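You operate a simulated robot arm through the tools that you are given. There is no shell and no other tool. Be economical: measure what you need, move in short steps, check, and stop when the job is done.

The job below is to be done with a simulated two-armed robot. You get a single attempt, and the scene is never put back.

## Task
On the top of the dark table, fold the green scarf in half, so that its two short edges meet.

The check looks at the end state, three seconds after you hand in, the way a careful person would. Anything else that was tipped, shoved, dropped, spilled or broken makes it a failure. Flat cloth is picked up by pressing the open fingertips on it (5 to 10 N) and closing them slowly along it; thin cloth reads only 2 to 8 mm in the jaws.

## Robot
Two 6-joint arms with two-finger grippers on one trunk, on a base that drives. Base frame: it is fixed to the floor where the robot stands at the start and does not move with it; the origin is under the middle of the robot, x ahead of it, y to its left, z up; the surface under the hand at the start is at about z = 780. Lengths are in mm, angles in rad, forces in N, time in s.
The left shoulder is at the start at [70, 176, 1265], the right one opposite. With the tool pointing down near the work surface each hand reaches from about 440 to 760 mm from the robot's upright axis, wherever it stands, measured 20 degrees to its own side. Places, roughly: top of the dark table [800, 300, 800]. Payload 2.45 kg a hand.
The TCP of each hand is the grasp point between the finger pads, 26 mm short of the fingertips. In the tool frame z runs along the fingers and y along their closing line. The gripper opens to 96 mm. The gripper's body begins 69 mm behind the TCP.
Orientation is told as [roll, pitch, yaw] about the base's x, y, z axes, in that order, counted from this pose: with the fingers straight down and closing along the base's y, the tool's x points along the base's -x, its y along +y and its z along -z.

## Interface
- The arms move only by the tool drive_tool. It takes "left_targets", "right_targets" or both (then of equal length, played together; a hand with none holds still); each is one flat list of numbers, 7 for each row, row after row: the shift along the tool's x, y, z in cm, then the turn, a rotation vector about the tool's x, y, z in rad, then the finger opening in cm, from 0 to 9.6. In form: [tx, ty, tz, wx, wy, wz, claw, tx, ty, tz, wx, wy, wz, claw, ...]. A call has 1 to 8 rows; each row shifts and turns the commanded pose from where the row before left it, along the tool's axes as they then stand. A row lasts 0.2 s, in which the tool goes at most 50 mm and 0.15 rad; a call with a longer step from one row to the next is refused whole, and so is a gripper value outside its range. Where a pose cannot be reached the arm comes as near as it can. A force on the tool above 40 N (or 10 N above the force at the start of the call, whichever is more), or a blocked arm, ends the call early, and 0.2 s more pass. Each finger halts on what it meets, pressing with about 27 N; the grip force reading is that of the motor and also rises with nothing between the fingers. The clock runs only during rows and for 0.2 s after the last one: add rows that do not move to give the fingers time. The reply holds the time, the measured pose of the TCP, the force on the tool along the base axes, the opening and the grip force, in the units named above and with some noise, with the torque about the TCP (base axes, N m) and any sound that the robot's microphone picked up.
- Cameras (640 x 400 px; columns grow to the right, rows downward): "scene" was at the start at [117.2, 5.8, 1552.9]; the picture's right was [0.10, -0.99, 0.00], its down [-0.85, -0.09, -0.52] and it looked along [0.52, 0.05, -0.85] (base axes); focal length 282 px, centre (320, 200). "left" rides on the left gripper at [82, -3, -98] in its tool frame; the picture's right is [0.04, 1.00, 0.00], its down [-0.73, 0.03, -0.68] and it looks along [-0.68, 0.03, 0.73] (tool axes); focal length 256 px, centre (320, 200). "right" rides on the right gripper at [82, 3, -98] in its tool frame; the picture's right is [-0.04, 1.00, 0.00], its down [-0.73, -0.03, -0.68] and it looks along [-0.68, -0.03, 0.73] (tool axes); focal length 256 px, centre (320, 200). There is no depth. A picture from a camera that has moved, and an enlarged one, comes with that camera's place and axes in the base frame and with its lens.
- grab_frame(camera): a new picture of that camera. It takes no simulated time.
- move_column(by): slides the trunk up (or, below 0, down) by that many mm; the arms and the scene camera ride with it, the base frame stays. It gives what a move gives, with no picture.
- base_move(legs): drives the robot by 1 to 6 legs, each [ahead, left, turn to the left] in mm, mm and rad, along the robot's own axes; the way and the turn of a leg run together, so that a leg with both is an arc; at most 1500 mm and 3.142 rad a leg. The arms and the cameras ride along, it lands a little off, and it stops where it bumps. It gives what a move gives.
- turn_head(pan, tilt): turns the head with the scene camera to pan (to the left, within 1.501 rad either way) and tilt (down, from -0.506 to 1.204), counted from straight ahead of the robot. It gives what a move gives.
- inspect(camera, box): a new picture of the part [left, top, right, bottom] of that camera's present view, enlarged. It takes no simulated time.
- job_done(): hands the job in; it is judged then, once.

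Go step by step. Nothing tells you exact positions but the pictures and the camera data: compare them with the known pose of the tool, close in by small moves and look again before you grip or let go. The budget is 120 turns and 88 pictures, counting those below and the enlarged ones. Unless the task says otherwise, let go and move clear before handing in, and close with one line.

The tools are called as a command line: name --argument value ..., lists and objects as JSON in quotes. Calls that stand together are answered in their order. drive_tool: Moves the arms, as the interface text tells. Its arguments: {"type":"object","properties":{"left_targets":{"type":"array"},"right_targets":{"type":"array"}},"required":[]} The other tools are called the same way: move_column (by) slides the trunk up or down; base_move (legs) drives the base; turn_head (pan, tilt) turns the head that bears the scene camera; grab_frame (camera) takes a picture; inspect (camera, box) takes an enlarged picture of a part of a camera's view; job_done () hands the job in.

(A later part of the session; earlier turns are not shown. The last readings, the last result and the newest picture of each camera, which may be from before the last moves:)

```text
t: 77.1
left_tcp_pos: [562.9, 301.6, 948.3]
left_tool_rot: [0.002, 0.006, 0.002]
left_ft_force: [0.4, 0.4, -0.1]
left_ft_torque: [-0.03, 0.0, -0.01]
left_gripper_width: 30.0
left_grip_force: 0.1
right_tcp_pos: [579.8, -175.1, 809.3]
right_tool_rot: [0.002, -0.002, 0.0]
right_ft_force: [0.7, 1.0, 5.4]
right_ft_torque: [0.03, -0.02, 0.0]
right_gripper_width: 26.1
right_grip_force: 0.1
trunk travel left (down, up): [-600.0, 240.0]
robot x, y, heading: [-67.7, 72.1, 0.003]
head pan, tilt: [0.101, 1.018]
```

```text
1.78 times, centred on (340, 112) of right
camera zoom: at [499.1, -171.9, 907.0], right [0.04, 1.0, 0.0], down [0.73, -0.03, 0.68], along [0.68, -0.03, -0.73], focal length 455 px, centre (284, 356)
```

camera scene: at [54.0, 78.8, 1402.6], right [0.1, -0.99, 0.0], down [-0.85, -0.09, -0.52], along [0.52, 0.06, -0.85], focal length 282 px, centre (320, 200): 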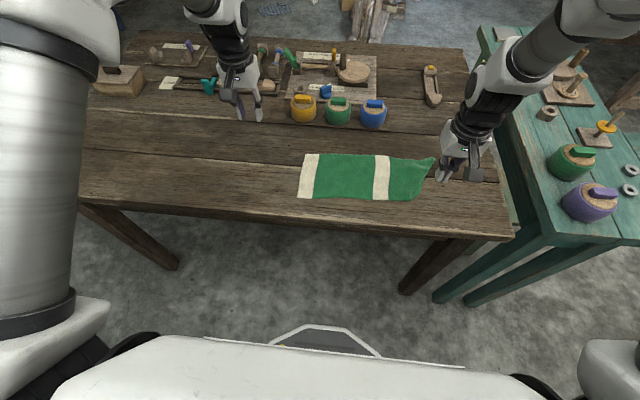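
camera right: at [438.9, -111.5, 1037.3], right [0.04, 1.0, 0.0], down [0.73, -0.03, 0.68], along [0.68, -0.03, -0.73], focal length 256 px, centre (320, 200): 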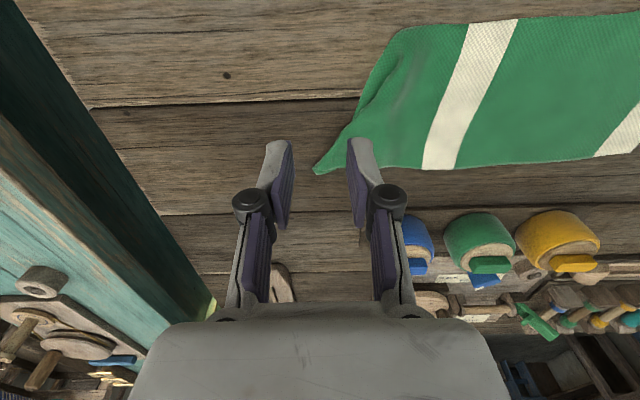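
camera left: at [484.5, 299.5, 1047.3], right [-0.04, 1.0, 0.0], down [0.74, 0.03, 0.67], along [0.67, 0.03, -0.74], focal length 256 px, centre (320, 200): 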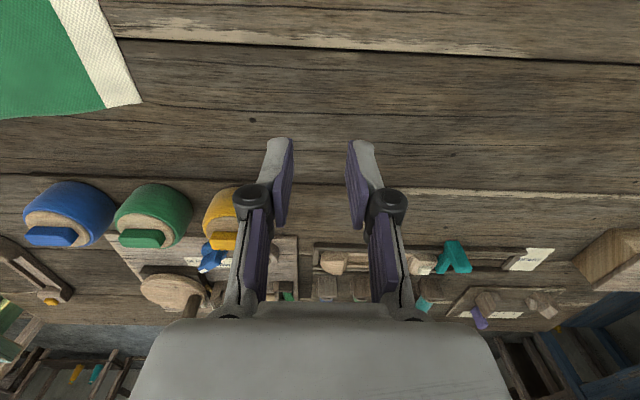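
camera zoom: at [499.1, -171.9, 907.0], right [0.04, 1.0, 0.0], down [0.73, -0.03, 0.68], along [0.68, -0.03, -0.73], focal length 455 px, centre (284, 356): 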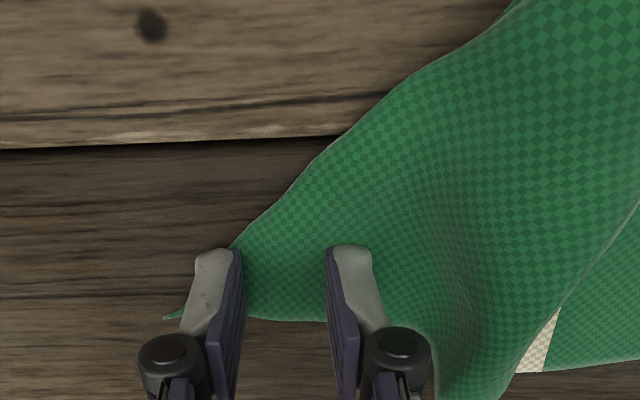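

Contact 5.4 N, well placed. Closing slowly.

drive_tool --right_targets '[0, 0, 0.05, 0, 0, 0, 2.3, 0, 0, 0, 0, 0, 0, 1.9, 0, 0, 0, 0, 0, 0, 1.5, 0, 0, 0, 0, 0, 0, 1.1, 0, 0, 0, 0, 0, 0, 0.7, 0, 0, 0, 0, 0, 0, 0.3, 0, 0, 0, 0, 0, 0, 0, 0, 0, 0, 0, 0, 0, 0]'

inspect --camera "right" --box '[160, 0, 520, 225]'

```text
t: 78.9
left_tcp_pos: [564.3, 302.7, 949.5]
left_tool_rot: [0.002, 0.008, 0.004]
left_ft_force: [-0.1, 0.1, -0.3]
left_ft_torque: [0.01, -0.02, 0.01]
left_gripper_width: 30.0
left_grip_force: 0.0
right_tcp_pos: [579.8, -175.1, 807.7]
right_tool_rot: [-0.001, 0.0, -0.004]
right_ft_force: [-0.6, -1.3, 6.5]
right_ft_torque: [-0.04, 0.01, 0.01]
right_gripper_width: 0.0
right_grip_force: 26.8
trunk travel left (down, up): [-600.0, 240.0]
robot x, y, heading: [-66.3, 73.6, 0.001]
head pan, tilt: [0.101, 1.018]
```

```text
1.78 times, centred on (340, 112) of right
camera zoom: at [498.2, -170.9, 905.7], right [0.04, 1.0, 0.0], down [0.73, -0.03, 0.68], along [0.68, -0.03, -0.73], focal length 455 px, centre (284, 356)
```

zoom: 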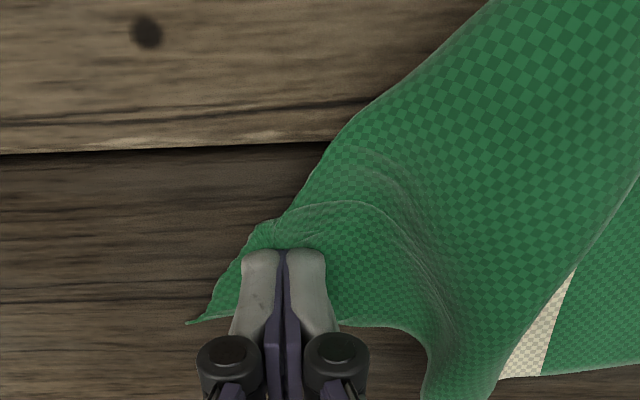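

It missed again. The successful grip used about 13 N and a wider opening, so I'll retry that way.

drive_tool --right_targets '[0, 0, -0.5, 0, 0, 0, 0.8, 0, 0, -0.8, 0, 0, 0, 3.4, 0.2, 0.3, 0, 0, 0, 0, 3.4, 0, 0, 0.9, 0, 0, 0, 3.4, 0, 0, 0.4, 0, 0, 0, 3.4, 0, 0, 0, 0, 0, 0, 3.4]'

```text
t: 80.3
left_tcp_pos: [563.9, 303.0, 950.4]
left_tool_rot: [0.003, 0.006, 0.003]
left_ft_force: [0.1, -0.1, 0.4]
left_ft_torque: [-0.02, 0.01, -0.01]
left_gripper_width: 30.0
left_grip_force: 0.1
right_tcp_pos: [578.6, -169.4, 806.7]
right_tool_rot: [-0.001, -0.005, -0.002]
right_ft_force: [1.8, -0.6, 13.5]
right_ft_torque: [0.02, -0.12, -0.01]
right_gripper_width: 34.5
right_grip_force: 0.1
trunk travel left (down, up): [-600.0, 240.0]
robot x, y, heading: [-66.2, 70.2, 0.002]
head pan, tilt: [0.101, 1.018]
```

drive_tool --right_targets '[0, 0, 0, 0, 0, 0, 3.0, 0, 0, 0, 0, 0, 0, 2.6, 0, 0, 0, 0, 0, 0, 2.1, 0, 0, 0, 0, 0, 0, 1.6, 0, 0, 0, 0, 0, 0, 1.1, 0, 0, 0, 0, 0, 0, 0.6, 0, 0, 0, 0, 0, 0, 0, 0, 0, 0, 0, 0, 0, 0]'

inspect --camera "right" --box '[160, 0, 520, 225]'

```text
t: 82.1
left_tcp_pos: [562.0, 302.7, 950.5]
left_tool_rot: [0.001, 0.004, 0.003]
left_ft_force: [0.4, -0.1, -0.7]
left_ft_torque: [-0.02, 0.0, 0.0]
left_gripper_width: 29.8
left_grip_force: 0.0
right_tcp_pos: [577.2, -169.2, 806.9]
right_tool_rot: [-0.002, -0.004, -0.002]
right_ft_force: [2.1, -3.2, 23.4]
right_ft_torque: [-0.02, -0.11, -0.04]
right_gripper_width: 2.4
right_grip_force: 26.7
trunk travel left (down, up): [-600.0, 240.0]
robot x, y, heading: [-67.6, 76.9, 0.001]
head pan, tilt: [0.101, 1.018]
```

```text
1.78 times, centred on (340, 112) of right
camera zoom: at [495.1, -166.9, 905.7], right [0.04, 1.0, 0.0], down [0.73, -0.03, 0.68], along [0.68, -0.03, -0.73], focal length 455 px, centre (284, 356)
```

zoom: 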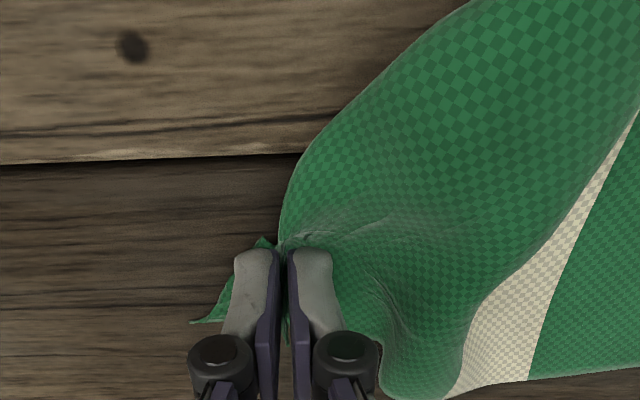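

Gripped at 2.4 mm. I'm lifting slowly while pulling outward to unpleat it.

drive_tool --right_targets '[0, 0, -2, 0, 0, 0, 0, 0, -0.5, -2.5, 0, 0, 0, 0, 0, -1, -2.5, 0, 0, 0, 0, 0, -1.5, -2.5, 0, 0, 0, 0, 0, -1.5, -2, 0, 0, 0, 0, 0, -1.5, -1, 0, 0, 0, 0, 0, 0, 0, 0, 0, 0, 0]'

inspect --camera "scene" --box '[260, 80, 500, 230]'

```text
t: 83.7
left_tcp_pos: [564.7, 303.2, 948.9]
left_tool_rot: [0.002, 0.008, 0.004]
left_ft_force: [-0.4, 1.3, -0.6]
left_ft_torque: [0.02, -0.02, 0.01]
left_gripper_width: 29.9
left_grip_force: 0.1
right_tcp_pos: [578.2, -231.6, 930.7]
right_tool_rot: [-0.001, 0.001, -0.001]
right_ft_force: [-2.4, -0.9, 1.1]
right_ft_torque: [-0.03, 0.03, -0.04]
right_gripper_width: 2.1
right_grip_force: 24.1
trunk travel left (down, up): [-600.0, 240.0]
robot x, y, heading: [-67.0, 73.8, 0.004]
head pan, tilt: [0.101, 1.018]
```

```text
2.67 times, centred on (380, 155) of scene
camera zoom: at [51.7, 79.9, 1402.9], right [0.1, -0.99, 0.0], down [-0.85, -0.09, -0.52], along [0.52, 0.05, -0.85], focal length 753 px, centre (160, 320)
```

zoom: 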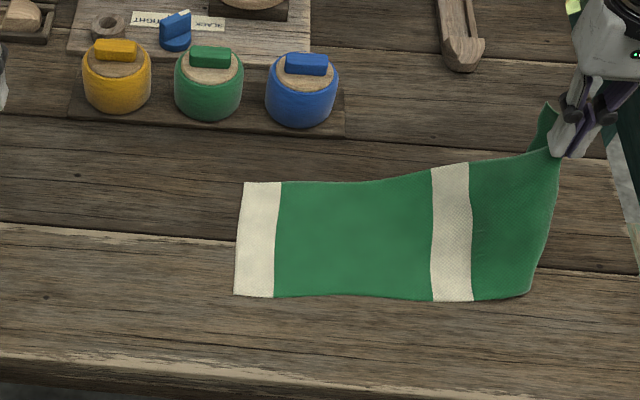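

It unfolded well. I'm checking the hanging side from the hand camera.

grab_frame --camera "right"

```text
35 pictures are left
camera right: at [496.7, -227.2, 1028.4], right [0.04, 1.0, 0.0], down [0.73, -0.03, 0.68], along [0.68, -0.03, -0.73], focal length 256 px, centre (320, 200)
```

right: 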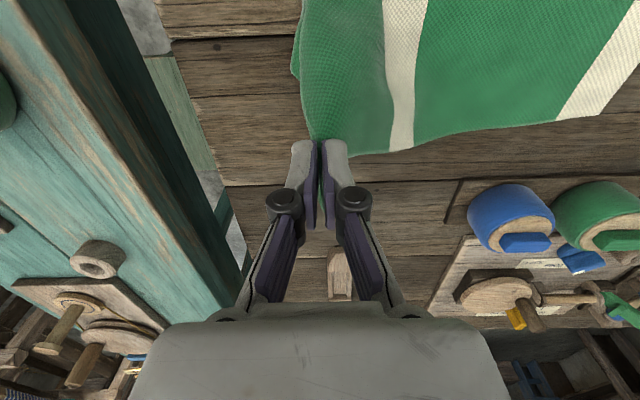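

The near corner seems slightly curled under. I'll raise higher to free it, then swing out and down along an arc so the end lies flat near the table's right side; later I'll slide the scarf back left.

drive_tool --right_targets '[0, 0, -3, 0, 0, 0, 0, 0, 0, -3, 0, 0, 0, 0, 0, 0, 0, 0, 0, 0, 0, 0, 0, 0, 0, 0, 0, 0]'

inspect --camera "scene" --box '[300, 80, 540, 230]'

```text
t: 84.7
left_tcp_pos: [565.3, 302.7, 947.9]
left_tool_rot: [0.001, 0.008, 0.003]
left_ft_force: [-0.3, 0.1, -0.5]
left_ft_torque: [0.03, 0.01, -0.03]
left_gripper_width: 30.0
left_grip_force: 0.1
right_tcp_pos: [580.7, -230.5, 992.0]
right_tool_rot: [0.0, -0.002, -0.001]
right_ft_force: [-1.6, 0.9, 0.8]
right_ft_torque: [0.1, -0.02, 0.0]
right_gripper_width: 2.4
right_grip_force: 23.6
trunk travel left (down, up): [-600.0, 240.0]
robot x, y, heading: [-64.6, 73.1, 0.0]
head pan, tilt: [0.101, 1.018]
```

```text
2.67 times, centred on (420, 155) of scene
camera zoom: at [51.4, 79.7, 1402.9], right [0.1, -0.99, 0.0], down [-0.85, -0.09, -0.53], along [0.52, 0.05, -0.85], focal length 753 px, centre (53, 320)
```

zoom: 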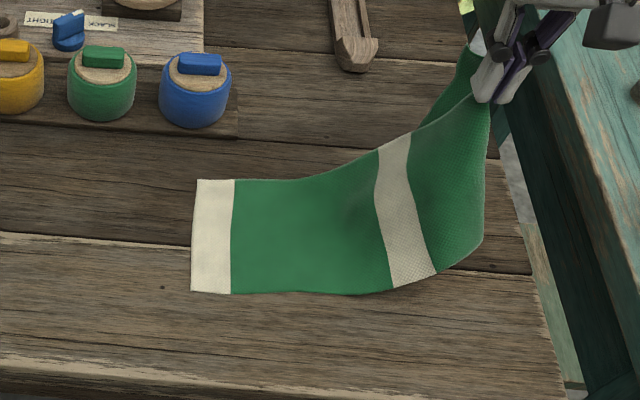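

inspect --camera "scene" --box '[440, 80, 520, 140]'

grab_frame --camera "right"

```text
6.67 times, centred on (480, 110) of scene
camera zoom: at [51.4, 79.7, 1402.9], right [0.1, -0.99, 0.0], down [-0.85, -0.09, -0.53], along [0.52, 0.05, -0.85], focal length 1881 px, centre (-747, 800)
```

zoom: 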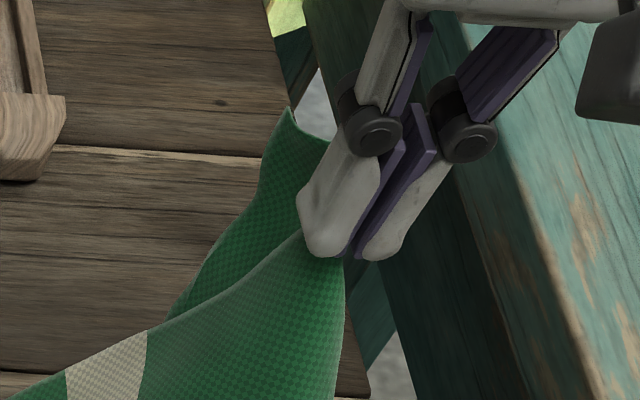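

```text
32 pictures are left
camera right: at [498.8, -226.5, 1089.7], right [0.04, 1.0, 0.0], down [0.73, -0.03, 0.68], along [0.68, -0.03, -0.73], focal length 256 px, centre (320, 200)
```

right: 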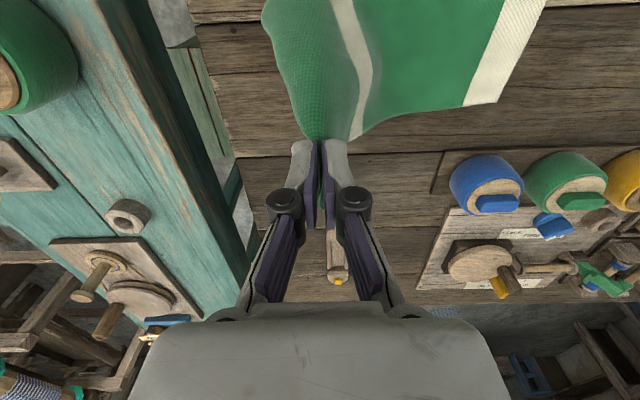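

Now the end hangs cleanly: corner C is in the air at about (482,-246,885) and the short edge is straight. The white edge lies straight at y≈-18 (x 480..628). I'll swing this half over directly, bringing the pinch to about (600,-58), and check before touching down.

drive_tool --right_targets '[0, 2.5, 0, 0, 0, 0, 0, -0.3, 3, 0.5, 0, 0, 0, 0, -0.4, 3, 1, 0, 0, 0, 0, -0.4, 3, 2, 0, 0, 0, 0, -0.4, 3, 2.5, 0, 0, 0, 0, 0, 0, 0, 0, 0, 0, 0]'

inspect --camera "scene" --box '[300, 80, 540, 230]'

```text
t: 86.1
left_tcp_pos: [564.3, 301.5, 949.0]
left_tool_rot: [0.002, 0.006, 0.004]
left_ft_force: [-0.5, -0.5, -0.8]
left_ft_torque: [0.02, -0.01, -0.01]
left_gripper_width: 30.1
left_grip_force: 0.1
right_tcp_pos: [590.3, -84.8, 930.9]
right_tool_rot: [0.001, 0.0, -0.003]
right_ft_force: [-0.2, 0.4, 2.8]
right_ft_torque: [0.04, -0.03, 0.0]
right_gripper_width: 3.4
right_grip_force: 25.8
trunk travel left (down, up): [-600.0, 240.0]
robot x, y, heading: [-69.4, 76.3, 0.002]
head pan, tilt: [0.101, 1.018]
```

```text
2.67 times, centred on (420, 155) of scene
camera zoom: at [51.0, 78.6, 1403.0], right [0.1, -0.99, 0.0], down [-0.85, -0.09, -0.53], along [0.52, 0.06, -0.85], focal length 753 px, centre (53, 320)
```

zoom: 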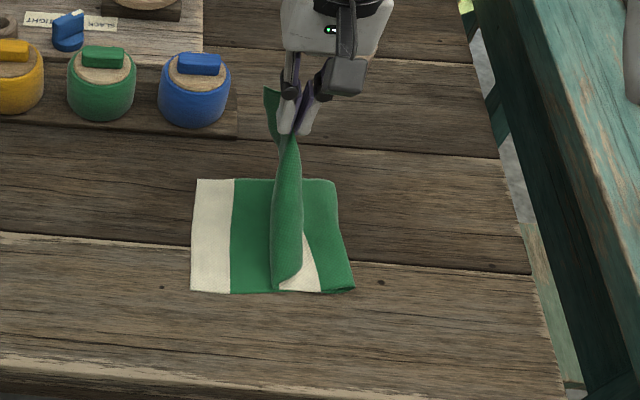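

Going well: the bottom half stays put. Continuing toward the target and lowering.

drive_tool --right_targets '[-0.3, 2, 1.5, 0, 0, 0, 0, -0.3, 1.5, 2.5, 0, 0, 0, 0, 0, 0, 2.5, 0, 0, 0, 0, 0, 0, 0, 0, 0, 0, 0]'

inspect --camera "scene" --box '[320, 90, 480, 210]'

```text
t: 87.1
left_tcp_pos: [564.4, 302.4, 948.6]
left_tool_rot: [0.002, 0.008, 0.003]
left_ft_force: [-0.6, -0.2, 0.1]
left_ft_torque: [-0.04, 0.0, -0.01]
left_gripper_width: 30.0
left_grip_force: 0.1
right_tcp_pos: [599.0, -49.5, 867.5]
right_tool_rot: [-0.001, 0.001, -0.002]
right_ft_force: [0.2, -0.4, 2.1]
right_ft_torque: [-0.04, -0.03, 0.0]
right_gripper_width: 3.3
right_grip_force: 26.2
trunk travel left (down, up): [-600.0, 240.0]
robot x, y, heading: [-66.6, 73.4, -0.002]
head pan, tilt: [0.101, 1.018]
```

```text
3.33 times, centred on (400, 150) of scene
camera zoom: at [51.3, 79.8, 1402.9], right [0.1, -0.99, 0.0], down [-0.85, -0.09, -0.53], along [0.52, 0.05, -0.85], focal length 941 px, centre (53, 367)
```

zoom: 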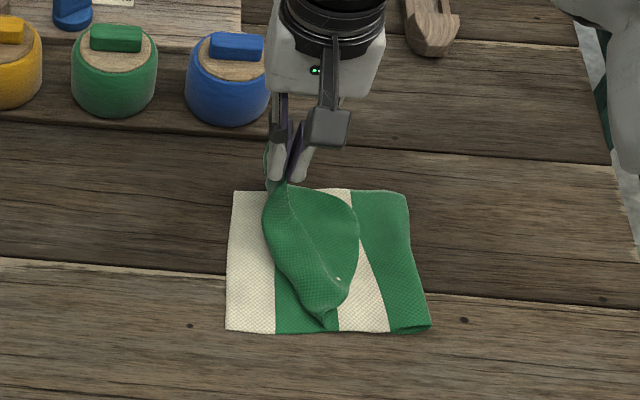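

The end is over its target, but corner C trails by about 60 mm. I'll lift slightly and yaw the hand so the short edge swings toward the white edge.

drive_tool --right_targets '[0, 0, -3, 0, 0, 0, 0, 0, 0.3, -2, 0, 0, 0.12, 0, 0, 0, 0, 0, 0, 0.13, 0, 0, 0, 0, 0, 0, 0.13, 0, 0, 0, 0, 0, 0, 0.13, 0, 0, 0, 0, 0, 0, 0, 0]'

inspect --camera "scene" --box '[320, 90, 480, 210]'

```text
t: 88.5
left_tcp_pos: [565.8, 302.6, 949.0]
left_tool_rot: [0.003, 0.008, 0.004]
left_ft_force: [0.5, -0.1, 0.1]
left_ft_torque: [-0.03, -0.02, -0.01]
left_gripper_width: 30.0
left_grip_force: 0.0
right_tcp_pos: [600.9, -47.7, 916.3]
right_tool_rot: [0.002, 0.0, -0.514]
right_ft_force: [-0.6, -1.1, 0.7]
right_ft_torque: [-0.01, 0.01, 0.02]
right_gripper_width: 3.2
right_grip_force: 25.1
trunk travel left (down, up): [-600.0, 240.0]
robot x, y, heading: [-64.6, 73.4, -0.002]
head pan, tilt: [0.101, 1.018]
```

```text
3.33 times, centred on (400, 150) of scene
camera zoom: at [51.7, 79.5, 1402.9], right [0.1, -0.99, 0.0], down [-0.85, -0.09, -0.52], along [0.52, 0.05, -0.85], focal length 941 px, centre (53, 367)
```

zoom: 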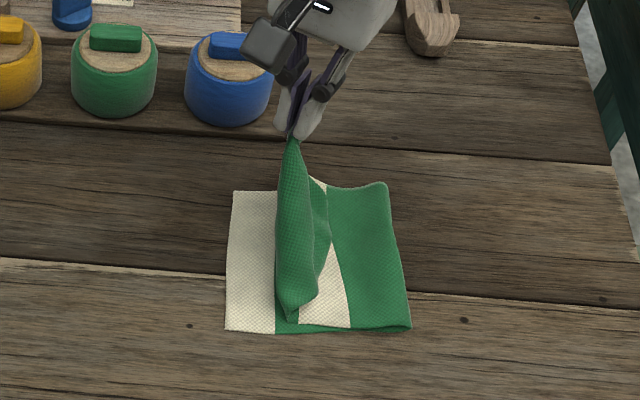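

Better. Yawing a further 0.5 rad should bring C level with the white edge.

drive_tool --right_targets '[0, 0, 0, 0, 0, 0.13, 0, 0, 0, 0, 0, 0, 0.13, 0, 0, 0, 0, 0, 0, 0.13, 0, 0, 0, 0, 0, 0, 0.13, 0, 0, 0, 1.5, 0, 0, 0, 0, 0, 0, 1.5, 0, 0, 0, 0, 0, 0, 0, 0, 0, 0, 0]'

inspect --camera "scene" --box '[320, 90, 480, 210]'

```text
t: 90.1
left_tcp_pos: [565.9, 303.1, 948.1]
left_tool_rot: [0.003, 0.007, 0.005]
left_ft_force: [-0.1, 0.2, -0.4]
left_ft_torque: [0.0, -0.01, 0.01]
left_gripper_width: 29.9
left_grip_force: 0.1
right_tcp_pos: [601.0, -46.2, 887.9]
right_tool_rot: [-0.001, 0.0, -1.03]
right_ft_force: [-1.4, 0.1, -2.4]
right_ft_torque: [0.09, -0.08, 0.01]
right_gripper_width: 0.9
right_grip_force: 23.2
trunk travel left (down, up): [-600.0, 240.0]
robot x, y, heading: [-64.7, 74.5, 0.002]
head pan, tilt: [0.101, 1.018]
```

```text
3.33 times, centred on (400, 150) of scene
camera zoom: at [51.3, 79.6, 1403.0], right [0.1, -0.99, 0.0], down [-0.85, -0.09, -0.53], along [0.52, 0.05, -0.85], focal length 941 px, centre (53, 367)
```

zoom: 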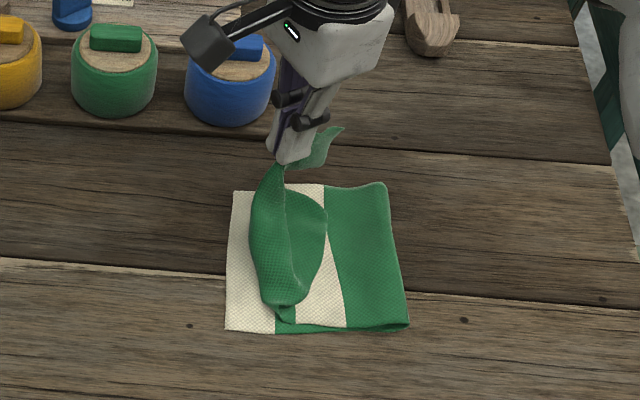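

The end lies with its edge curled back toward the right. I'll lower, release, and see how the cloth relaxes.

drive_tool --right_targets '[0, 0, 2, 0, 0, 0, 0, 0, 0, 2, 0, 0, 0, 0, 0, 0, 2, 0, 0, 0, 0, 0, 0, 0, 0, 0, 0, 1, 0, 0, 0, 0, 0, 0, 3, 0, 0, -2, 0, 0, 0, 3, 0, 0, -4, 0, 0, 0, 3, 0, 0, -4, 0, 0, 0, 3]'

inspect --camera "scene" --box '[320, 90, 480, 210]'

```text
t: 91.9
left_tcp_pos: [565.2, 302.2, 948.3]
left_tool_rot: [0.002, 0.007, 0.003]
left_ft_force: [0.1, 0.0, 0.2]
left_ft_torque: [-0.03, 0.01, 0.0]
left_gripper_width: 29.9
left_grip_force: 0.1
right_tcp_pos: [594.4, -44.5, 923.6]
right_tool_rot: [0.0, -0.001, -1.031]
right_ft_force: [0.8, -1.0, 0.3]
right_ft_torque: [-0.01, -0.04, 0.01]
right_gripper_width: 30.3
right_grip_force: 0.1
trunk travel left (down, up): [-600.0, 240.0]
robot x, y, heading: [-65.6, 71.2, 0.005]
head pan, tilt: [0.101, 1.018]
```

```text
3.33 times, centred on (400, 150) of scene
camera zoom: at [50.6, 79.6, 1402.9], right [0.1, -0.99, 0.0], down [-0.85, -0.09, -0.53], along [0.52, 0.05, -0.85], focal length 941 px, centre (53, 367)
```

zoom: 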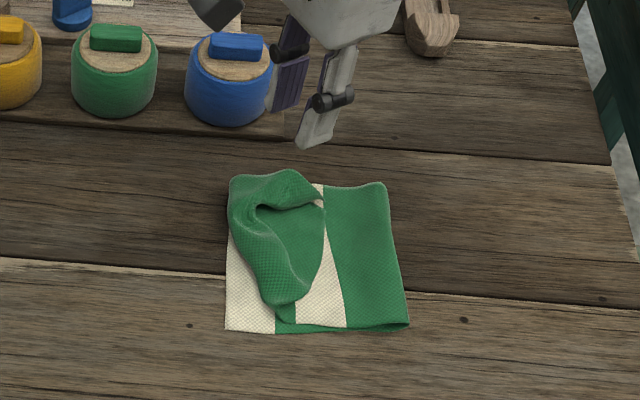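

The end lies curled back, with the free short edge facing right at y≈-90. I'll straighten the hand and grip that free edge in its middle (x≈550) to redo the swing cleanly.

drive_tool --right_targets '[0, 0, 0, 0, 0, -0.13, 3.4, 0, 0, 0, 0, 0, -0.13, 3.4, 0, 0, 0, 0, 0, -0.13, 3.4, 0, 0, 0, 0, 0, -0.13, 3.4, 0, 0, 0, 0, 0, -0.13, 3.4, 0, 0, 0, 0, 0, -0.13, 3.4, 0, 0, 0, 0, 0, -0.13, 3.4, 0, 0, 0, 0, 0, -0.12, 3.4]'

drive_tool --right_targets '[4.4, -1.5, 0, 0, 0, 0, 3.4, 0, -0.8, 3, 0, 0, 0, 3.4, 0, 0, 3, 0, 0, 0, 3.4, 0, 0, 0, 0, 0, 0, 3.4]'

inspect --camera "right" --box '[180, 0, 500, 200]'

```text
t: 93.7
left_tcp_pos: [564.4, 302.2, 948.7]
left_tool_rot: [0.003, 0.007, 0.003]
left_ft_force: [0.5, -0.3, 0.1]
left_ft_torque: [-0.03, 0.02, -0.01]
left_gripper_width: 30.2
left_grip_force: 0.0
right_tcp_pos: [598.9, -46.6, 926.0]
right_tool_rot: [0.001, 0.0, 0.001]
right_ft_force: [-0.7, -0.6, 0.5]
right_ft_torque: [0.01, 0.0, 0.01]
right_gripper_width: 34.1
right_grip_force: 0.1
trunk travel left (down, up): [-600.0, 240.0]
robot x, y, heading: [-65.9, 75.2, 0.009]
head pan, tilt: [0.101, 1.018]
```

```text
t: 94.7
left_tcp_pos: [563.7, 301.5, 948.8]
left_tool_rot: [0.003, 0.006, 0.004]
left_ft_force: [-0.5, 0.3, -0.5]
left_ft_torque: [-0.02, 0.0, 0.01]
left_gripper_width: 30.1
left_grip_force: 0.1
right_tcp_pos: [552.6, -70.7, 868.4]
right_tool_rot: [-0.001, -0.003, -0.001]
right_ft_force: [-0.2, 0.1, -0.5]
right_ft_torque: [-0.04, 0.02, -0.03]
right_gripper_width: 34.1
right_grip_force: 0.0
trunk travel left (down, up): [-600.0, 240.0]
robot x, y, heading: [-65.4, 74.5, -0.003]
head pan, tilt: [0.101, 1.018]
```

```text
2.00 times, centred on (340, 100) of right
camera zoom: at [470.9, -66.1, 965.7], right [0.04, 1.0, 0.0], down [0.73, -0.03, 0.68], along [0.68, -0.03, -0.73], focal length 512 px, centre (280, 400)
```

zoom: 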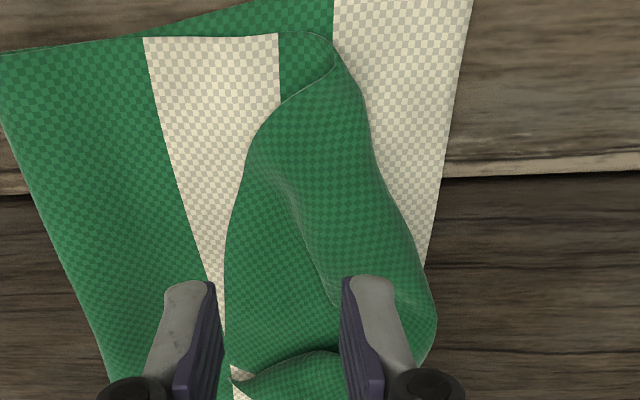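

drive_tool --right_targets '[0.2, 0.7, 2.5, 0, 0, 0, 3.0, 0, 0, 2.2, 0, 0, 0, 3.0, 0, 0, 0.5, 0, 0, 0, 3.0, 0, 0, 0.2, 0, 0, 0, 3.0]'

```text
t: 95.7
left_tcp_pos: [565.1, 302.7, 948.9]
left_tool_rot: [0.001, 0.007, 0.003]
left_ft_force: [-0.2, -0.1, 0.3]
left_ft_torque: [0.0, -0.02, -0.02]
left_gripper_width: 30.0
left_grip_force: 0.1
right_tcp_pos: [552.4, -62.1, 812.6]
right_tool_rot: [0.001, 0.001, -0.001]
right_ft_force: [0.1, 0.6, -0.1]
right_ft_torque: [-0.01, 0.02, 0.01]
right_gripper_width: 30.0
right_grip_force: 0.2
trunk travel left (down, up): [-600.0, 240.0]
robot x, y, heading: [-65.1, 70.1, -0.0]
head pan, tilt: [0.101, 1.018]
```

drive_tool --right_targets '[0, -0.2, 0.2, 0, 0, 0, 3.0, 0, 0, 0.15, 0, 0, 0, 3.0, 0, 0, 0.1, 0, 0, 0, 3.0]'

```text
t: 96.5
left_tcp_pos: [564.7, 302.7, 950.2]
left_tool_rot: [0.003, 0.006, 0.002]
left_ft_force: [0.7, 0.7, 0.0]
left_ft_torque: [0.01, -0.01, 0.0]
left_gripper_width: 30.0
left_grip_force: 0.2
right_tcp_pos: [551.9, -65.1, 808.6]
right_tool_rot: [0.002, -0.003, -0.001]
right_ft_force: [-0.7, -0.4, 8.8]
right_ft_torque: [0.0, 0.04, -0.01]
right_gripper_width: 30.1
right_grip_force: 0.5
trunk travel left (down, up): [-600.0, 240.0]
robot x, y, heading: [-68.4, 73.6, 0.006]
head pan, tilt: [0.101, 1.018]
```

drive_tool --right_targets '[0, 0, 0.03, 0, 0, 0, 2.6, 0, 0, 0, 0, 0, 0, 2.2, 0, 0, 0, 0, 0, 0, 1.8, 0, 0, 0, 0, 0, 0, 1.4, 0, 0, 0, 0, 0, 0, 1.0, 0, 0, 0, 0, 0, 0, 0.6, 0, 0, 0, 0, 0, 0, 0.2, 0, 0, 0, 0, 0, 0, 0]'

inspect --camera "right" --box '[180, 0, 500, 200]'

```text
t: 98.3
left_tcp_pos: [563.2, 301.9, 950.0]
left_tool_rot: [0.0, 0.004, 0.002]
left_ft_force: [-0.1, -1.0, 0.0]
left_ft_torque: [-0.02, 0.02, 0.01]
left_gripper_width: 30.2
left_grip_force: 0.0
right_tcp_pos: [552.6, -65.7, 807.7]
right_tool_rot: [-0.001, -0.002, -0.002]
right_ft_force: [-0.4, -0.9, 11.3]
right_ft_torque: [0.0, 0.03, 0.04]
right_gripper_width: 3.5
right_grip_force: 25.0
trunk travel left (down, up): [-600.0, 240.0]
robot x, y, heading: [-64.5, 72.2, 0.008]
head pan, tilt: [0.101, 1.018]
```

```text
2.00 times, centred on (340, 100) of right
camera zoom: at [470.2, -61.2, 906.2], right [0.04, 1.0, 0.0], down [0.73, -0.03, 0.68], along [0.68, -0.03, -0.73], focal length 512 px, centre (280, 400)
```

zoom: 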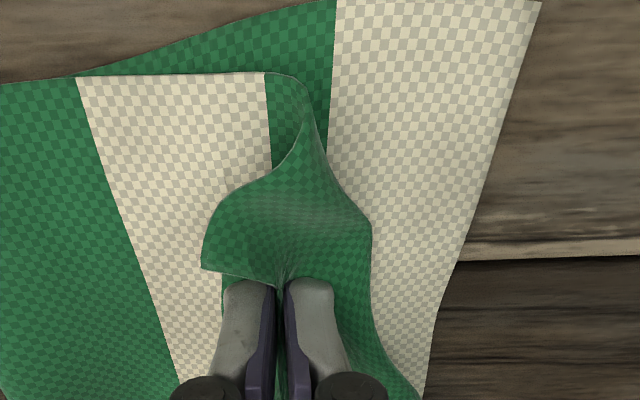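

Gripped at 3.5 mm, just the top layer, and corner C is visible beside the fingers. Lifting and swinging right to straighten, as before.

drive_tool --right_targets '[0, 0, -2, 0, 0, 0, 0, 0, -1, -3, 0, 0, 0, 0, 0, -2.5, -3, 0, 0, 0, 0, 0, -3.5, -2.5, 0, 0, 0, 0, 0, -4, -1.5, 0, 0, 0, 0, 0, -3, 0, 0, 0, 0, 0, 0, 0, 0, 0, 0, 0, 0]'

inspect --camera "scene" --box '[320, 80, 512, 210]'

```text
t: 99.9
left_tcp_pos: [565.2, 303.6, 948.6]
left_tool_rot: [0.002, 0.008, 0.005]
left_ft_force: [0.4, 0.3, 0.5]
left_ft_torque: [0.0, -0.02, 0.02]
left_gripper_width: 30.0
left_grip_force: 0.0
right_tcp_pos: [550.1, -203.3, 926.3]
right_tool_rot: [-0.002, 0.0, -0.002]
right_ft_force: [0.0, -0.7, -3.3]
right_ft_torque: [0.02, 0.05, 0.01]
right_gripper_width: 5.1
right_grip_force: 24.3
trunk travel left (down, up): [-600.0, 240.0]
robot x, y, heading: [-65.7, 74.8, 0.004]
head pan, tilt: [0.101, 1.018]
```

```text
3.08 times, centred on (416, 145) of scene
camera zoom: at [51.5, 80.1, 1402.9], right [0.1, -0.99, 0.0], down [-0.85, -0.09, -0.53], along [0.52, 0.05, -0.85], focal length 868 px, centre (25, 369)
```

zoom: 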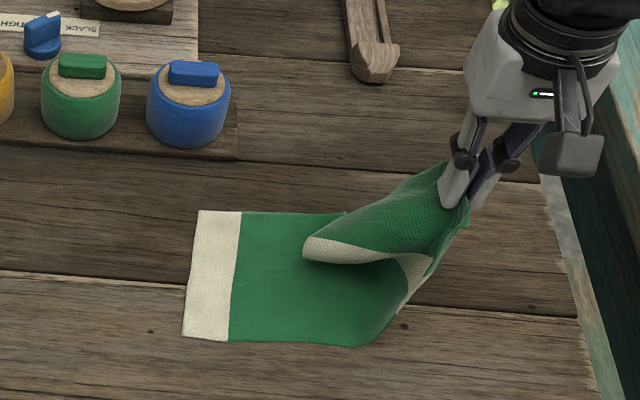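

drive_tool --right_targets '[0, -1, -3, 0, 0, 0, 0, 0, -1, -3, 0, 0, 0, 0, 0, -1, -2, 0, 0, 0, 0, 0, 0, 0, 0, 0, 0, 0, 0, 0, 0, 0, 0, 0, 0]'

inspect --camera "scene" --box '[320, 80, 512, 210]'

```text
t: 101.1
left_tcp_pos: [564.8, 302.8, 949.3]
left_tool_rot: [0.001, 0.008, 0.003]
left_ft_force: [-0.4, 0.2, 0.3]
left_ft_torque: [0.03, 0.0, 0.0]
left_gripper_width: 30.2
left_grip_force: 0.1
right_tcp_pos: [551.9, -235.5, 1006.3]
right_tool_rot: [0.0, -0.001, -0.001]
right_ft_force: [-0.2, -4.6, 1.1]
right_ft_torque: [0.14, 0.02, 0.02]
right_gripper_width: 4.4
right_grip_force: 33.8
trunk travel left (down, up): [-600.0, 240.0]
robot x, y, heading: [-67.0, 73.7, 0.005]
head pan, tilt: [0.101, 1.018]
```

```text
3.08 times, centred on (416, 145) of scene
camera zoom: at [51.6, 79.1, 1402.9], right [0.1, -0.99, 0.0], down [-0.85, -0.09, -0.53], along [0.52, 0.05, -0.85], focal length 868 px, centre (25, 369)
```

zoom: 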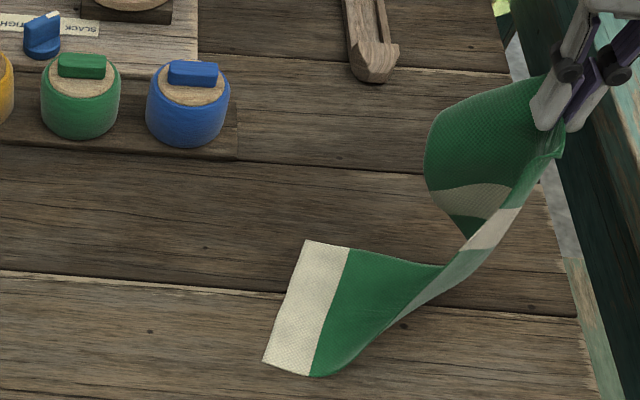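

The whole scarf is nearly off the table surface now. There's plenty of clear table to the left, so I'll carry the held end left over the top and let the scarf trail behind, which should pull it straight and flat. Then I can fold from the clean white end.

drive_tool --right_targets '[0, 4, 0, 0, 0, 0, 0, 0, 4, 0.5, 0, 0, 0, 0, 0, 4, 1.5, 0, 0, 0, 0, 0, 4, 2, 0, 0, 0, 0, 0, 4, 2, 0, 0, 0, 0, 0, 0, 0, 0, 0, 0, 0]'

base_move --legs '[[0, 330, 0]]'

grab_frame --camera "scene"

```text
t: 102.5
left_tcp_pos: [564.9, 303.1, 947.4]
left_tool_rot: [0.004, 0.007, 0.003]
left_ft_force: [-0.4, -0.7, -0.2]
left_ft_torque: [-0.01, -0.01, 0.01]
left_gripper_width: 29.9
left_grip_force: 0.1
right_tcp_pos: [549.4, -35.1, 943.7]
right_tool_rot: [0.0, 0.0, -0.001]
right_ft_force: [0.5, -0.6, -0.1]
right_ft_torque: [-0.02, 0.0, -0.03]
right_gripper_width: 5.0
right_grip_force: 25.2
trunk travel left (down, up): [-600.0, 240.0]
robot x, y, heading: [-63.7, 74.6, -0.0]
head pan, tilt: [0.101, 1.018]
```

```text
t: 104.6
left_tcp_pos: [565.5, 631.7, 948.9]
left_tool_rot: [0.001, 0.008, 0.0]
left_ft_force: [-0.4, 0.5, 0.2]
left_ft_torque: [-0.03, 0.02, 0.04]
left_gripper_width: 30.1
left_grip_force: 0.0
right_tcp_pos: [549.7, 293.7, 943.6]
right_tool_rot: [-0.001, -0.002, -0.005]
right_ft_force: [-0.2, -0.2, -0.5]
right_ft_torque: [-0.04, 0.04, 0.01]
right_gripper_width: 4.2
right_grip_force: 25.1
trunk travel left (down, up): [-600.0, 240.0]
robot x, y, heading: [-65.3, 405.7, 0.002]
head pan, tilt: [0.101, 1.018]
```

```text
22 pictures are left
camera scene: at [51.0, 410.1, 1402.9], right [0.1, -0.99, 0.0], down [-0.85, -0.09, -0.53], along [0.52, 0.05, -0.85], focal length 282 px, centre (320, 200)
```

scene: 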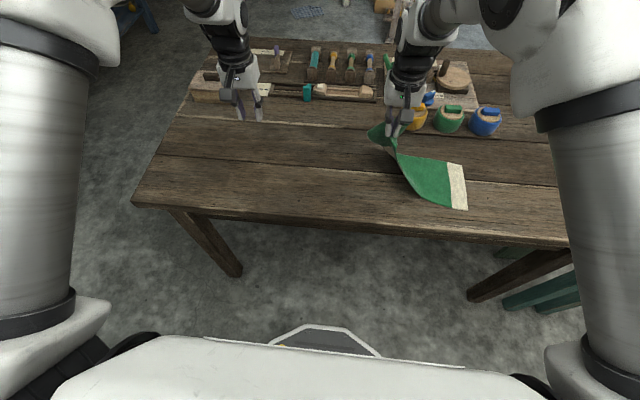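

Works as hoped: the white end trails on the right. A closer look before laying down.

inspect --camera "scene" --box '[350, 100, 490, 220]'

```text
3.33 times, centred on (420, 160) of scene
camera zoom: at [51.0, 410.1, 1402.9], right [0.1, -0.99, 0.0], down [-0.85, -0.09, -0.53], along [0.52, 0.05, -0.85], focal length 941 px, centre (-13, 333)
```

zoom: 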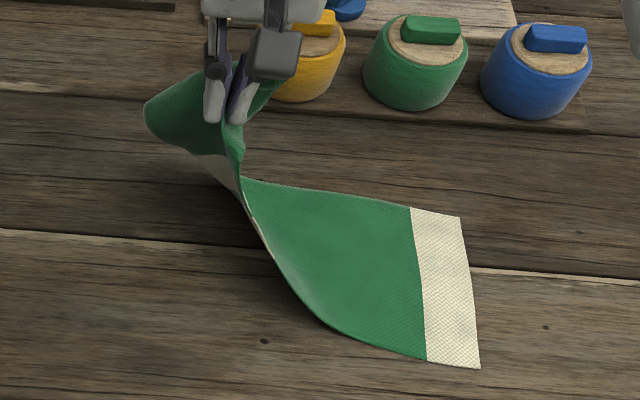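

drive_tool --right_targets '[0, 3, 1, 0, 0, 0, 0, 0, 3, 1.5, 0, 0, 0, 0, 0, 3, 1.5, 0, 0, 0, 0, 0, 3, 1.5, 0, 0, 0, 0, 0, 3, 1.5, 0, 0, 0, 0, 0, 3, 1.5, 0, 0, 0, 0, 0, 3, 1, 0, 0, 0, 0, 0, 0, 0, 0, 0, 0, 0]'

inspect --camera "scene" --box '[290, 100, 490, 230]'

```text
t: 106.4
left_tcp_pos: [564.4, 630.2, 947.7]
left_tool_rot: [0.002, 0.008, 0.003]
left_ft_force: [0.0, -0.1, 0.3]
left_ft_torque: [0.05, 0.0, -0.01]
left_gripper_width: 29.9
left_grip_force: 0.1
right_tcp_pos: [627.1, 419.3, 846.1]
right_tool_rot: [0.001, 0.003, -0.006]
right_ft_force: [0.9, -0.2, -1.0]
right_ft_torque: [0.0, -0.01, 0.0]
right_gripper_width: 4.7
right_grip_force: 26.5
right hand out of reach, approached as far as the arm can: row 2, 3, 4, 5, 6, 7
trunk travel left (down, up): [-600.0, 240.0]
robot x, y, heading: [-64.1, 404.3, -0.001]
head pan, tilt: [0.101, 1.018]
```

```text
3.08 times, centred on (390, 165) of scene
camera zoom: at [50.3, 409.5, 1403.0], right [0.1, -0.99, 0.0], down [-0.85, -0.09, -0.53], along [0.52, 0.05, -0.85], focal length 868 px, centre (105, 308)
```

zoom: 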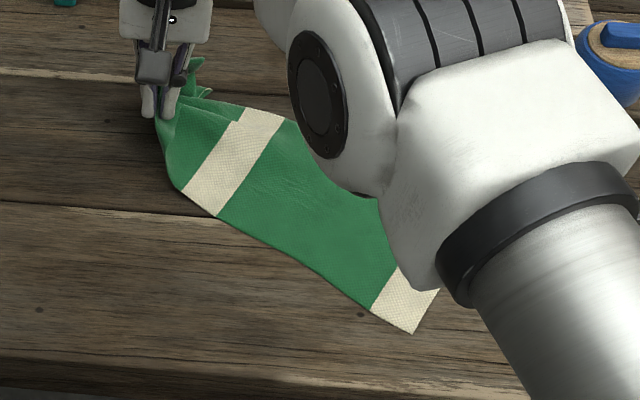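

I overran the right arm's inward limit, so I'll ease the hand back and let the base do the dragging leftward.

drive_tool --right_targets '[1.5, -3, 0, 0, 0, 0, 0, 1.5, -3, 0, 0, 0, 0, 0, 1.5, -3, 0, 0, 0, 0, 0, 1, -3, 0, 0, 0, 0, 0, 0, 0, 0, 0, 0, 0, 0]'

base_move --legs '[[0, 210, 0]]'

grab_frame --camera "scene"

```text
t: 107.6
left_tcp_pos: [566.1, 631.2, 947.7]
left_tool_rot: [0.002, 0.008, 0.002]
left_ft_force: [0.3, 0.8, 0.2]
left_ft_torque: [0.01, 0.01, 0.0]
left_gripper_width: 30.0
left_grip_force: 0.1
right_tcp_pos: [574.9, 300.7, 849.1]
right_tool_rot: [-0.002, -0.001, -0.004]
right_ft_force: [0.7, 1.3, 1.2]
right_ft_torque: [0.04, 0.06, -0.01]
right_gripper_width: 4.1
right_grip_force: 33.9
trunk travel left (down, up): [-600.0, 240.0]
robot x, y, heading: [-66.5, 403.8, 0.004]
head pan, tilt: [0.101, 1.018]
```

```text
t: 109.3
left_tcp_pos: [566.6, 839.0, 948.8]
left_tool_rot: [0.003, 0.006, -0.003]
left_ft_force: [0.3, 0.2, -0.1]
left_ft_torque: [0.01, -0.01, -0.03]
left_gripper_width: 30.1
left_grip_force: 0.0
right_tcp_pos: [573.6, 508.7, 847.4]
right_tool_rot: [-0.001, 0.001, -0.009]
right_ft_force: [0.2, -0.3, 1.4]
right_ft_torque: [-0.03, -0.01, 0.04]
right_gripper_width: 4.6
right_grip_force: 24.8
trunk travel left (down, up): [-600.0, 240.0]
robot x, y, heading: [-65.9, 617.6, -0.006]
head pan, tilt: [0.101, 1.018]
```

```text
19 pictures are left
camera scene: at [51.4, 619.4, 1402.9], right [0.1, -1.0, 0.0], down [-0.85, -0.08, -0.53], along [0.52, 0.05, -0.85], focal length 282 px, centre (320, 200)
```

scene: 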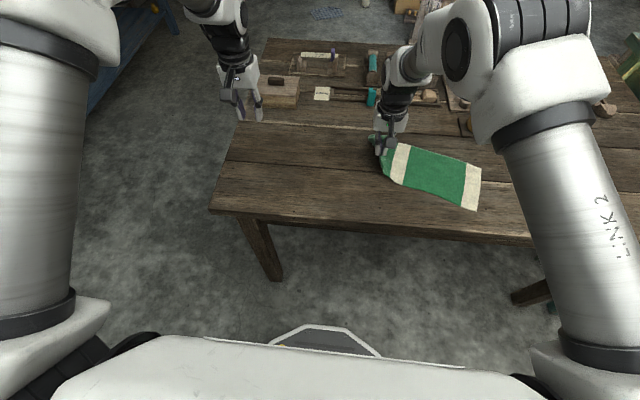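

inspect --camera "scene" --box '[360, 120, 490, 215]'

grab_frame --camera "right"

```text
4.21 times, centred on (425, 168) of scene
camera zoom: at [51.4, 619.4, 1402.9], right [0.1, -1.0, 0.0], down [-0.85, -0.08, -0.53], along [0.52, 0.05, -0.85], focal length 1188 px, centre (-122, 337)
```

zoom: 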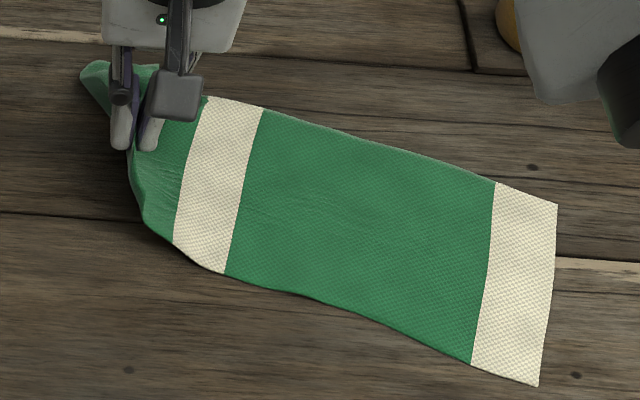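

```text
17 pictures are left
camera right: at [493.1, 511.9, 946.6], right [0.05, 1.0, 0.0], down [0.73, -0.03, 0.68], along [0.68, -0.03, -0.73], focal length 256 px, centre (320, 200)
```

right: 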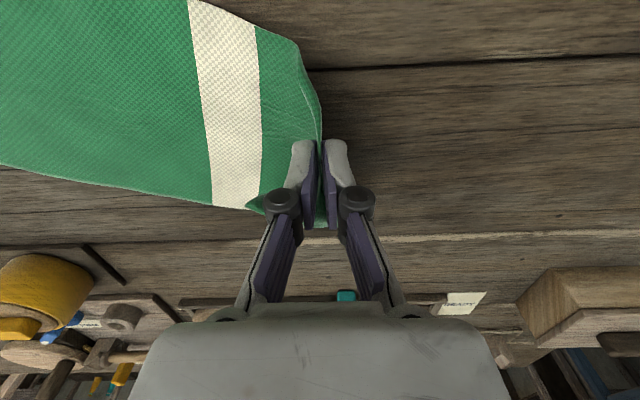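

The white half and stripe are flat; the held end just has slack curled under. I'll raise the hand and draw it further left to straighten the end.

drive_tool --right_targets '[0, 0, -3, 0, 0, 0, 0, 0, 0, -4, 0, 0, 0, 0, 0, 0, 0, 0, 0, 0, 0]'

base_move --legs '[[0, 75, 0]]'

inspect --camera "scene" --box '[360, 90, 520, 210]'

```text
t: 110.1
left_tcp_pos: [566.8, 837.8, 948.4]
left_tool_rot: [0.003, 0.008, -0.003]
left_ft_force: [-0.2, 0.2, -1.0]
left_ft_torque: [0.03, 0.02, 0.02]
left_gripper_width: 29.9
left_grip_force: 0.0
right_tcp_pos: [575.7, 508.7, 920.2]
right_tool_rot: [0.0, 0.0, -0.006]
right_ft_force: [-1.1, -1.5, -0.1]
right_ft_torque: [0.05, 0.04, 0.02]
right_gripper_width: 3.2
right_grip_force: 32.1
trunk travel left (down, up): [-600.0, 240.0]
robot x, y, heading: [-69.3, 617.1, -0.001]
head pan, tilt: [0.101, 1.018]
```

```text
t: 111.1
left_tcp_pos: [566.7, 913.2, 948.7]
left_tool_rot: [0.002, 0.008, -0.003]
left_ft_force: [0.9, 0.1, -1.0]
left_ft_torque: [-0.01, 0.05, 0.01]
left_gripper_width: 30.1
left_grip_force: 0.1
right_tcp_pos: [574.9, 582.2, 920.1]
right_tool_rot: [0.0, 0.0, -0.008]
right_ft_force: [-1.7, 10.5, 0.1]
right_ft_torque: [0.22, -0.09, -0.08]
right_gripper_width: 3.8
right_grip_force: 23.7
trunk travel left (down, up): [-600.0, 240.0]
robot x, y, heading: [-65.4, 689.9, -0.003]
head pan, tilt: [0.101, 1.018]
```

```text
3.33 times, centred on (440, 150) of scene
camera zoom: at [51.7, 694.3, 1402.9], right [0.1, -1.0, 0.0], down [-0.85, -0.08, -0.53], along [0.52, 0.05, -0.85], focal length 941 px, centre (-80, 367)
```

zoom: 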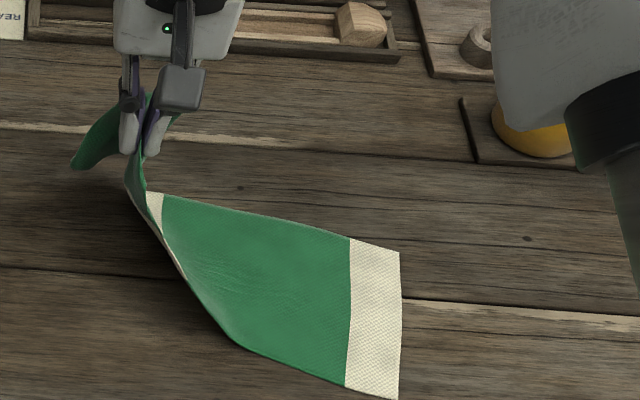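

The free end flap now hangs outward to the left, so lowering here should let it lie flat. Lowering and releasing.

drive_tool --right_targets '[0, 0, 3, 0, 0, 0, 0, 0, 0, 3, 0, 0, 0, 0, 0, 0.5, 3, 0, 0, 0, 0, 0, 0.5, 1.4, 0, 0, 0, 0, 0, 0, 0, 0, 0, 0, 1.5, 0, 0, 0, 0, 0, 0, 4, 0, 0, -4, 0, 0, 0, 4, 0, 0, -4, 0, 0, 0, 4]'

drive_tool --right_targets '[4, -3, 0, 0, 0, 0, 3, 4, -3, 0, 0, 0, 0, 3, 2, -3, -2, 0, 0, 0, 3, 0, 0, 0, 0, 0, 0, 3]'

inspect --camera "scene" --box '[340, 90, 500, 210]'

```text
t: 112.9
left_tcp_pos: [566.9, 912.2, 948.0]
left_tool_rot: [0.001, 0.005, -0.004]
left_ft_force: [-0.7, -0.2, 0.5]
left_ft_torque: [0.0, -0.02, -0.03]
left_gripper_width: 30.0
left_grip_force: 0.0
right_tcp_pos: [574.2, 590.7, 895.5]
right_tool_rot: [-0.001, 0.001, -0.009]
right_ft_force: [0.3, 0.1, 0.6]
right_ft_torque: [0.0, 0.01, 0.01]
right_gripper_width: 40.2
right_grip_force: 0.2
trunk travel left (down, up): [-600.0, 240.0]
robot x, y, heading: [-61.6, 690.9, -0.006]
head pan, tilt: [0.101, 1.018]
```

```text
t: 113.9
left_tcp_pos: [567.7, 913.4, 948.1]
left_tool_rot: [0.002, 0.007, -0.003]
left_ft_force: [0.3, 0.1, -0.4]
left_ft_torque: [0.0, 0.03, 0.04]
left_gripper_width: 30.3
left_grip_force: 0.1
right_tcp_pos: [473.4, 501.1, 915.9]
right_tool_rot: [-0.002, -0.001, -0.007]
right_ft_force: [-0.4, -0.4, -0.3]
right_ft_torque: [-0.02, -0.05, 0.0]
right_gripper_width: 30.1
right_grip_force: 0.0
trunk travel left (down, up): [-600.0, 240.0]
robot x, y, heading: [-65.4, 685.3, -0.008]
head pan, tilt: [0.101, 1.018]
```

```text
3.33 times, centred on (420, 150) of scene
camera zoom: at [52.3, 694.6, 1402.8], right [0.1, -1.0, 0.0], down [-0.85, -0.08, -0.52], along [0.52, 0.05, -0.85], focal length 941 px, centre (-13, 367)
```

zoom: 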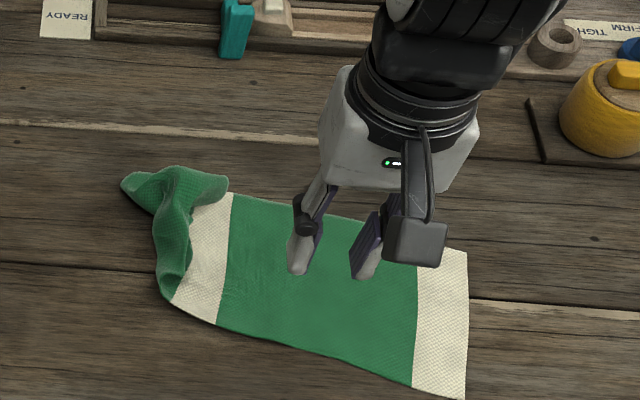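

The tip of the crumpled end is at about (628,623). The same tip-pull unfolded it perfectly before, so I'll repeat it here with the right hand.

drive_tool --right_targets '[-3.6, 2.5, 0, 0, 0, 0, 3.4, -3.6, 2.5, 0, 0, 0, 0, 3.4, -3.6, 2.5, 0, 0, 0, 0, 3.4, -3.2, 2.3, 1, 0, 0, 0, 3.4, 0, 0, 4, 0, 0, 0, 3.4, 0, 0, 2, 0, 0, 0, 3.4, 0, 0, 0, 0, 0, 0, 3.4]'

inspect --camera "right" --box '[160, 0, 520, 225]'

```text
t: 115.5
left_tcp_pos: [566.8, 912.2, 948.7]
left_tool_rot: [0.001, 0.006, -0.003]
left_ft_force: [0.0, -0.2, 0.5]
left_ft_torque: [-0.03, 0.0, 0.03]
left_gripper_width: 29.7
left_grip_force: 0.0
right_tcp_pos: [613.1, 597.8, 846.9]
right_tool_rot: [-0.001, 0.0, -0.009]
right_ft_force: [0.1, 0.4, 0.4]
right_ft_torque: [-0.02, -0.03, -0.02]
right_gripper_width: 34.0
right_grip_force: 0.0
trunk travel left (down, up): [-600.0, 240.0]
robot x, y, heading: [-64.1, 689.8, -0.005]
head pan, tilt: [0.101, 1.018]
```

```text
1.78 times, centred on (340, 112) of right
camera zoom: at [531.4, 602.5, 944.0], right [0.05, 1.0, 0.0], down [0.73, -0.04, 0.68], along [0.68, -0.03, -0.73], focal length 455 px, centre (284, 356)
```

zoom: 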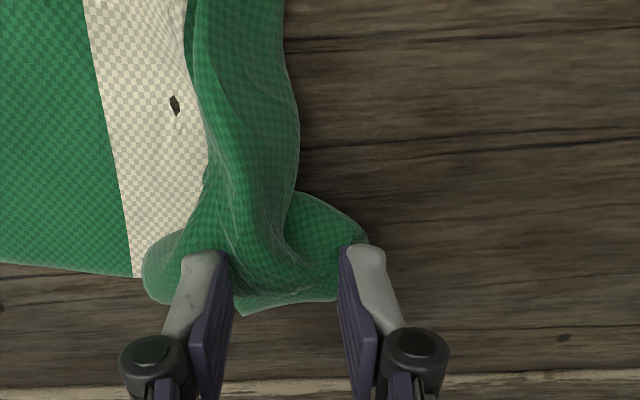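

drive_tool --right_targets '[-0.4, 1.0, 2, 0, 0, 0, 3.0, 0, 0, 1.2, 0, 0, 0, 3.0, 0, 0, 0.4, 0, 0, 0, 3.0, 0, 0, 0.2, 0, 0, 0, 3.0]'

```text
t: 116.5
left_tcp_pos: [564.7, 912.4, 950.0]
left_tool_rot: [0.002, 0.005, -0.004]
left_ft_force: [0.1, 0.2, 0.1]
left_ft_torque: [0.0, 0.03, -0.02]
left_gripper_width: 30.3
left_grip_force: 0.0
right_tcp_pos: [617.4, 609.7, 809.3]
right_tool_rot: [0.0, -0.003, -0.008]
right_ft_force: [0.9, 0.0, 8.2]
right_ft_torque: [-0.16, 0.0, 0.01]
right_gripper_width: 31.6
right_grip_force: 0.8
trunk travel left (down, up): [-600.0, 240.0]
robot x, y, heading: [-64.9, 688.9, -0.007]
head pan, tilt: [0.101, 1.018]
```

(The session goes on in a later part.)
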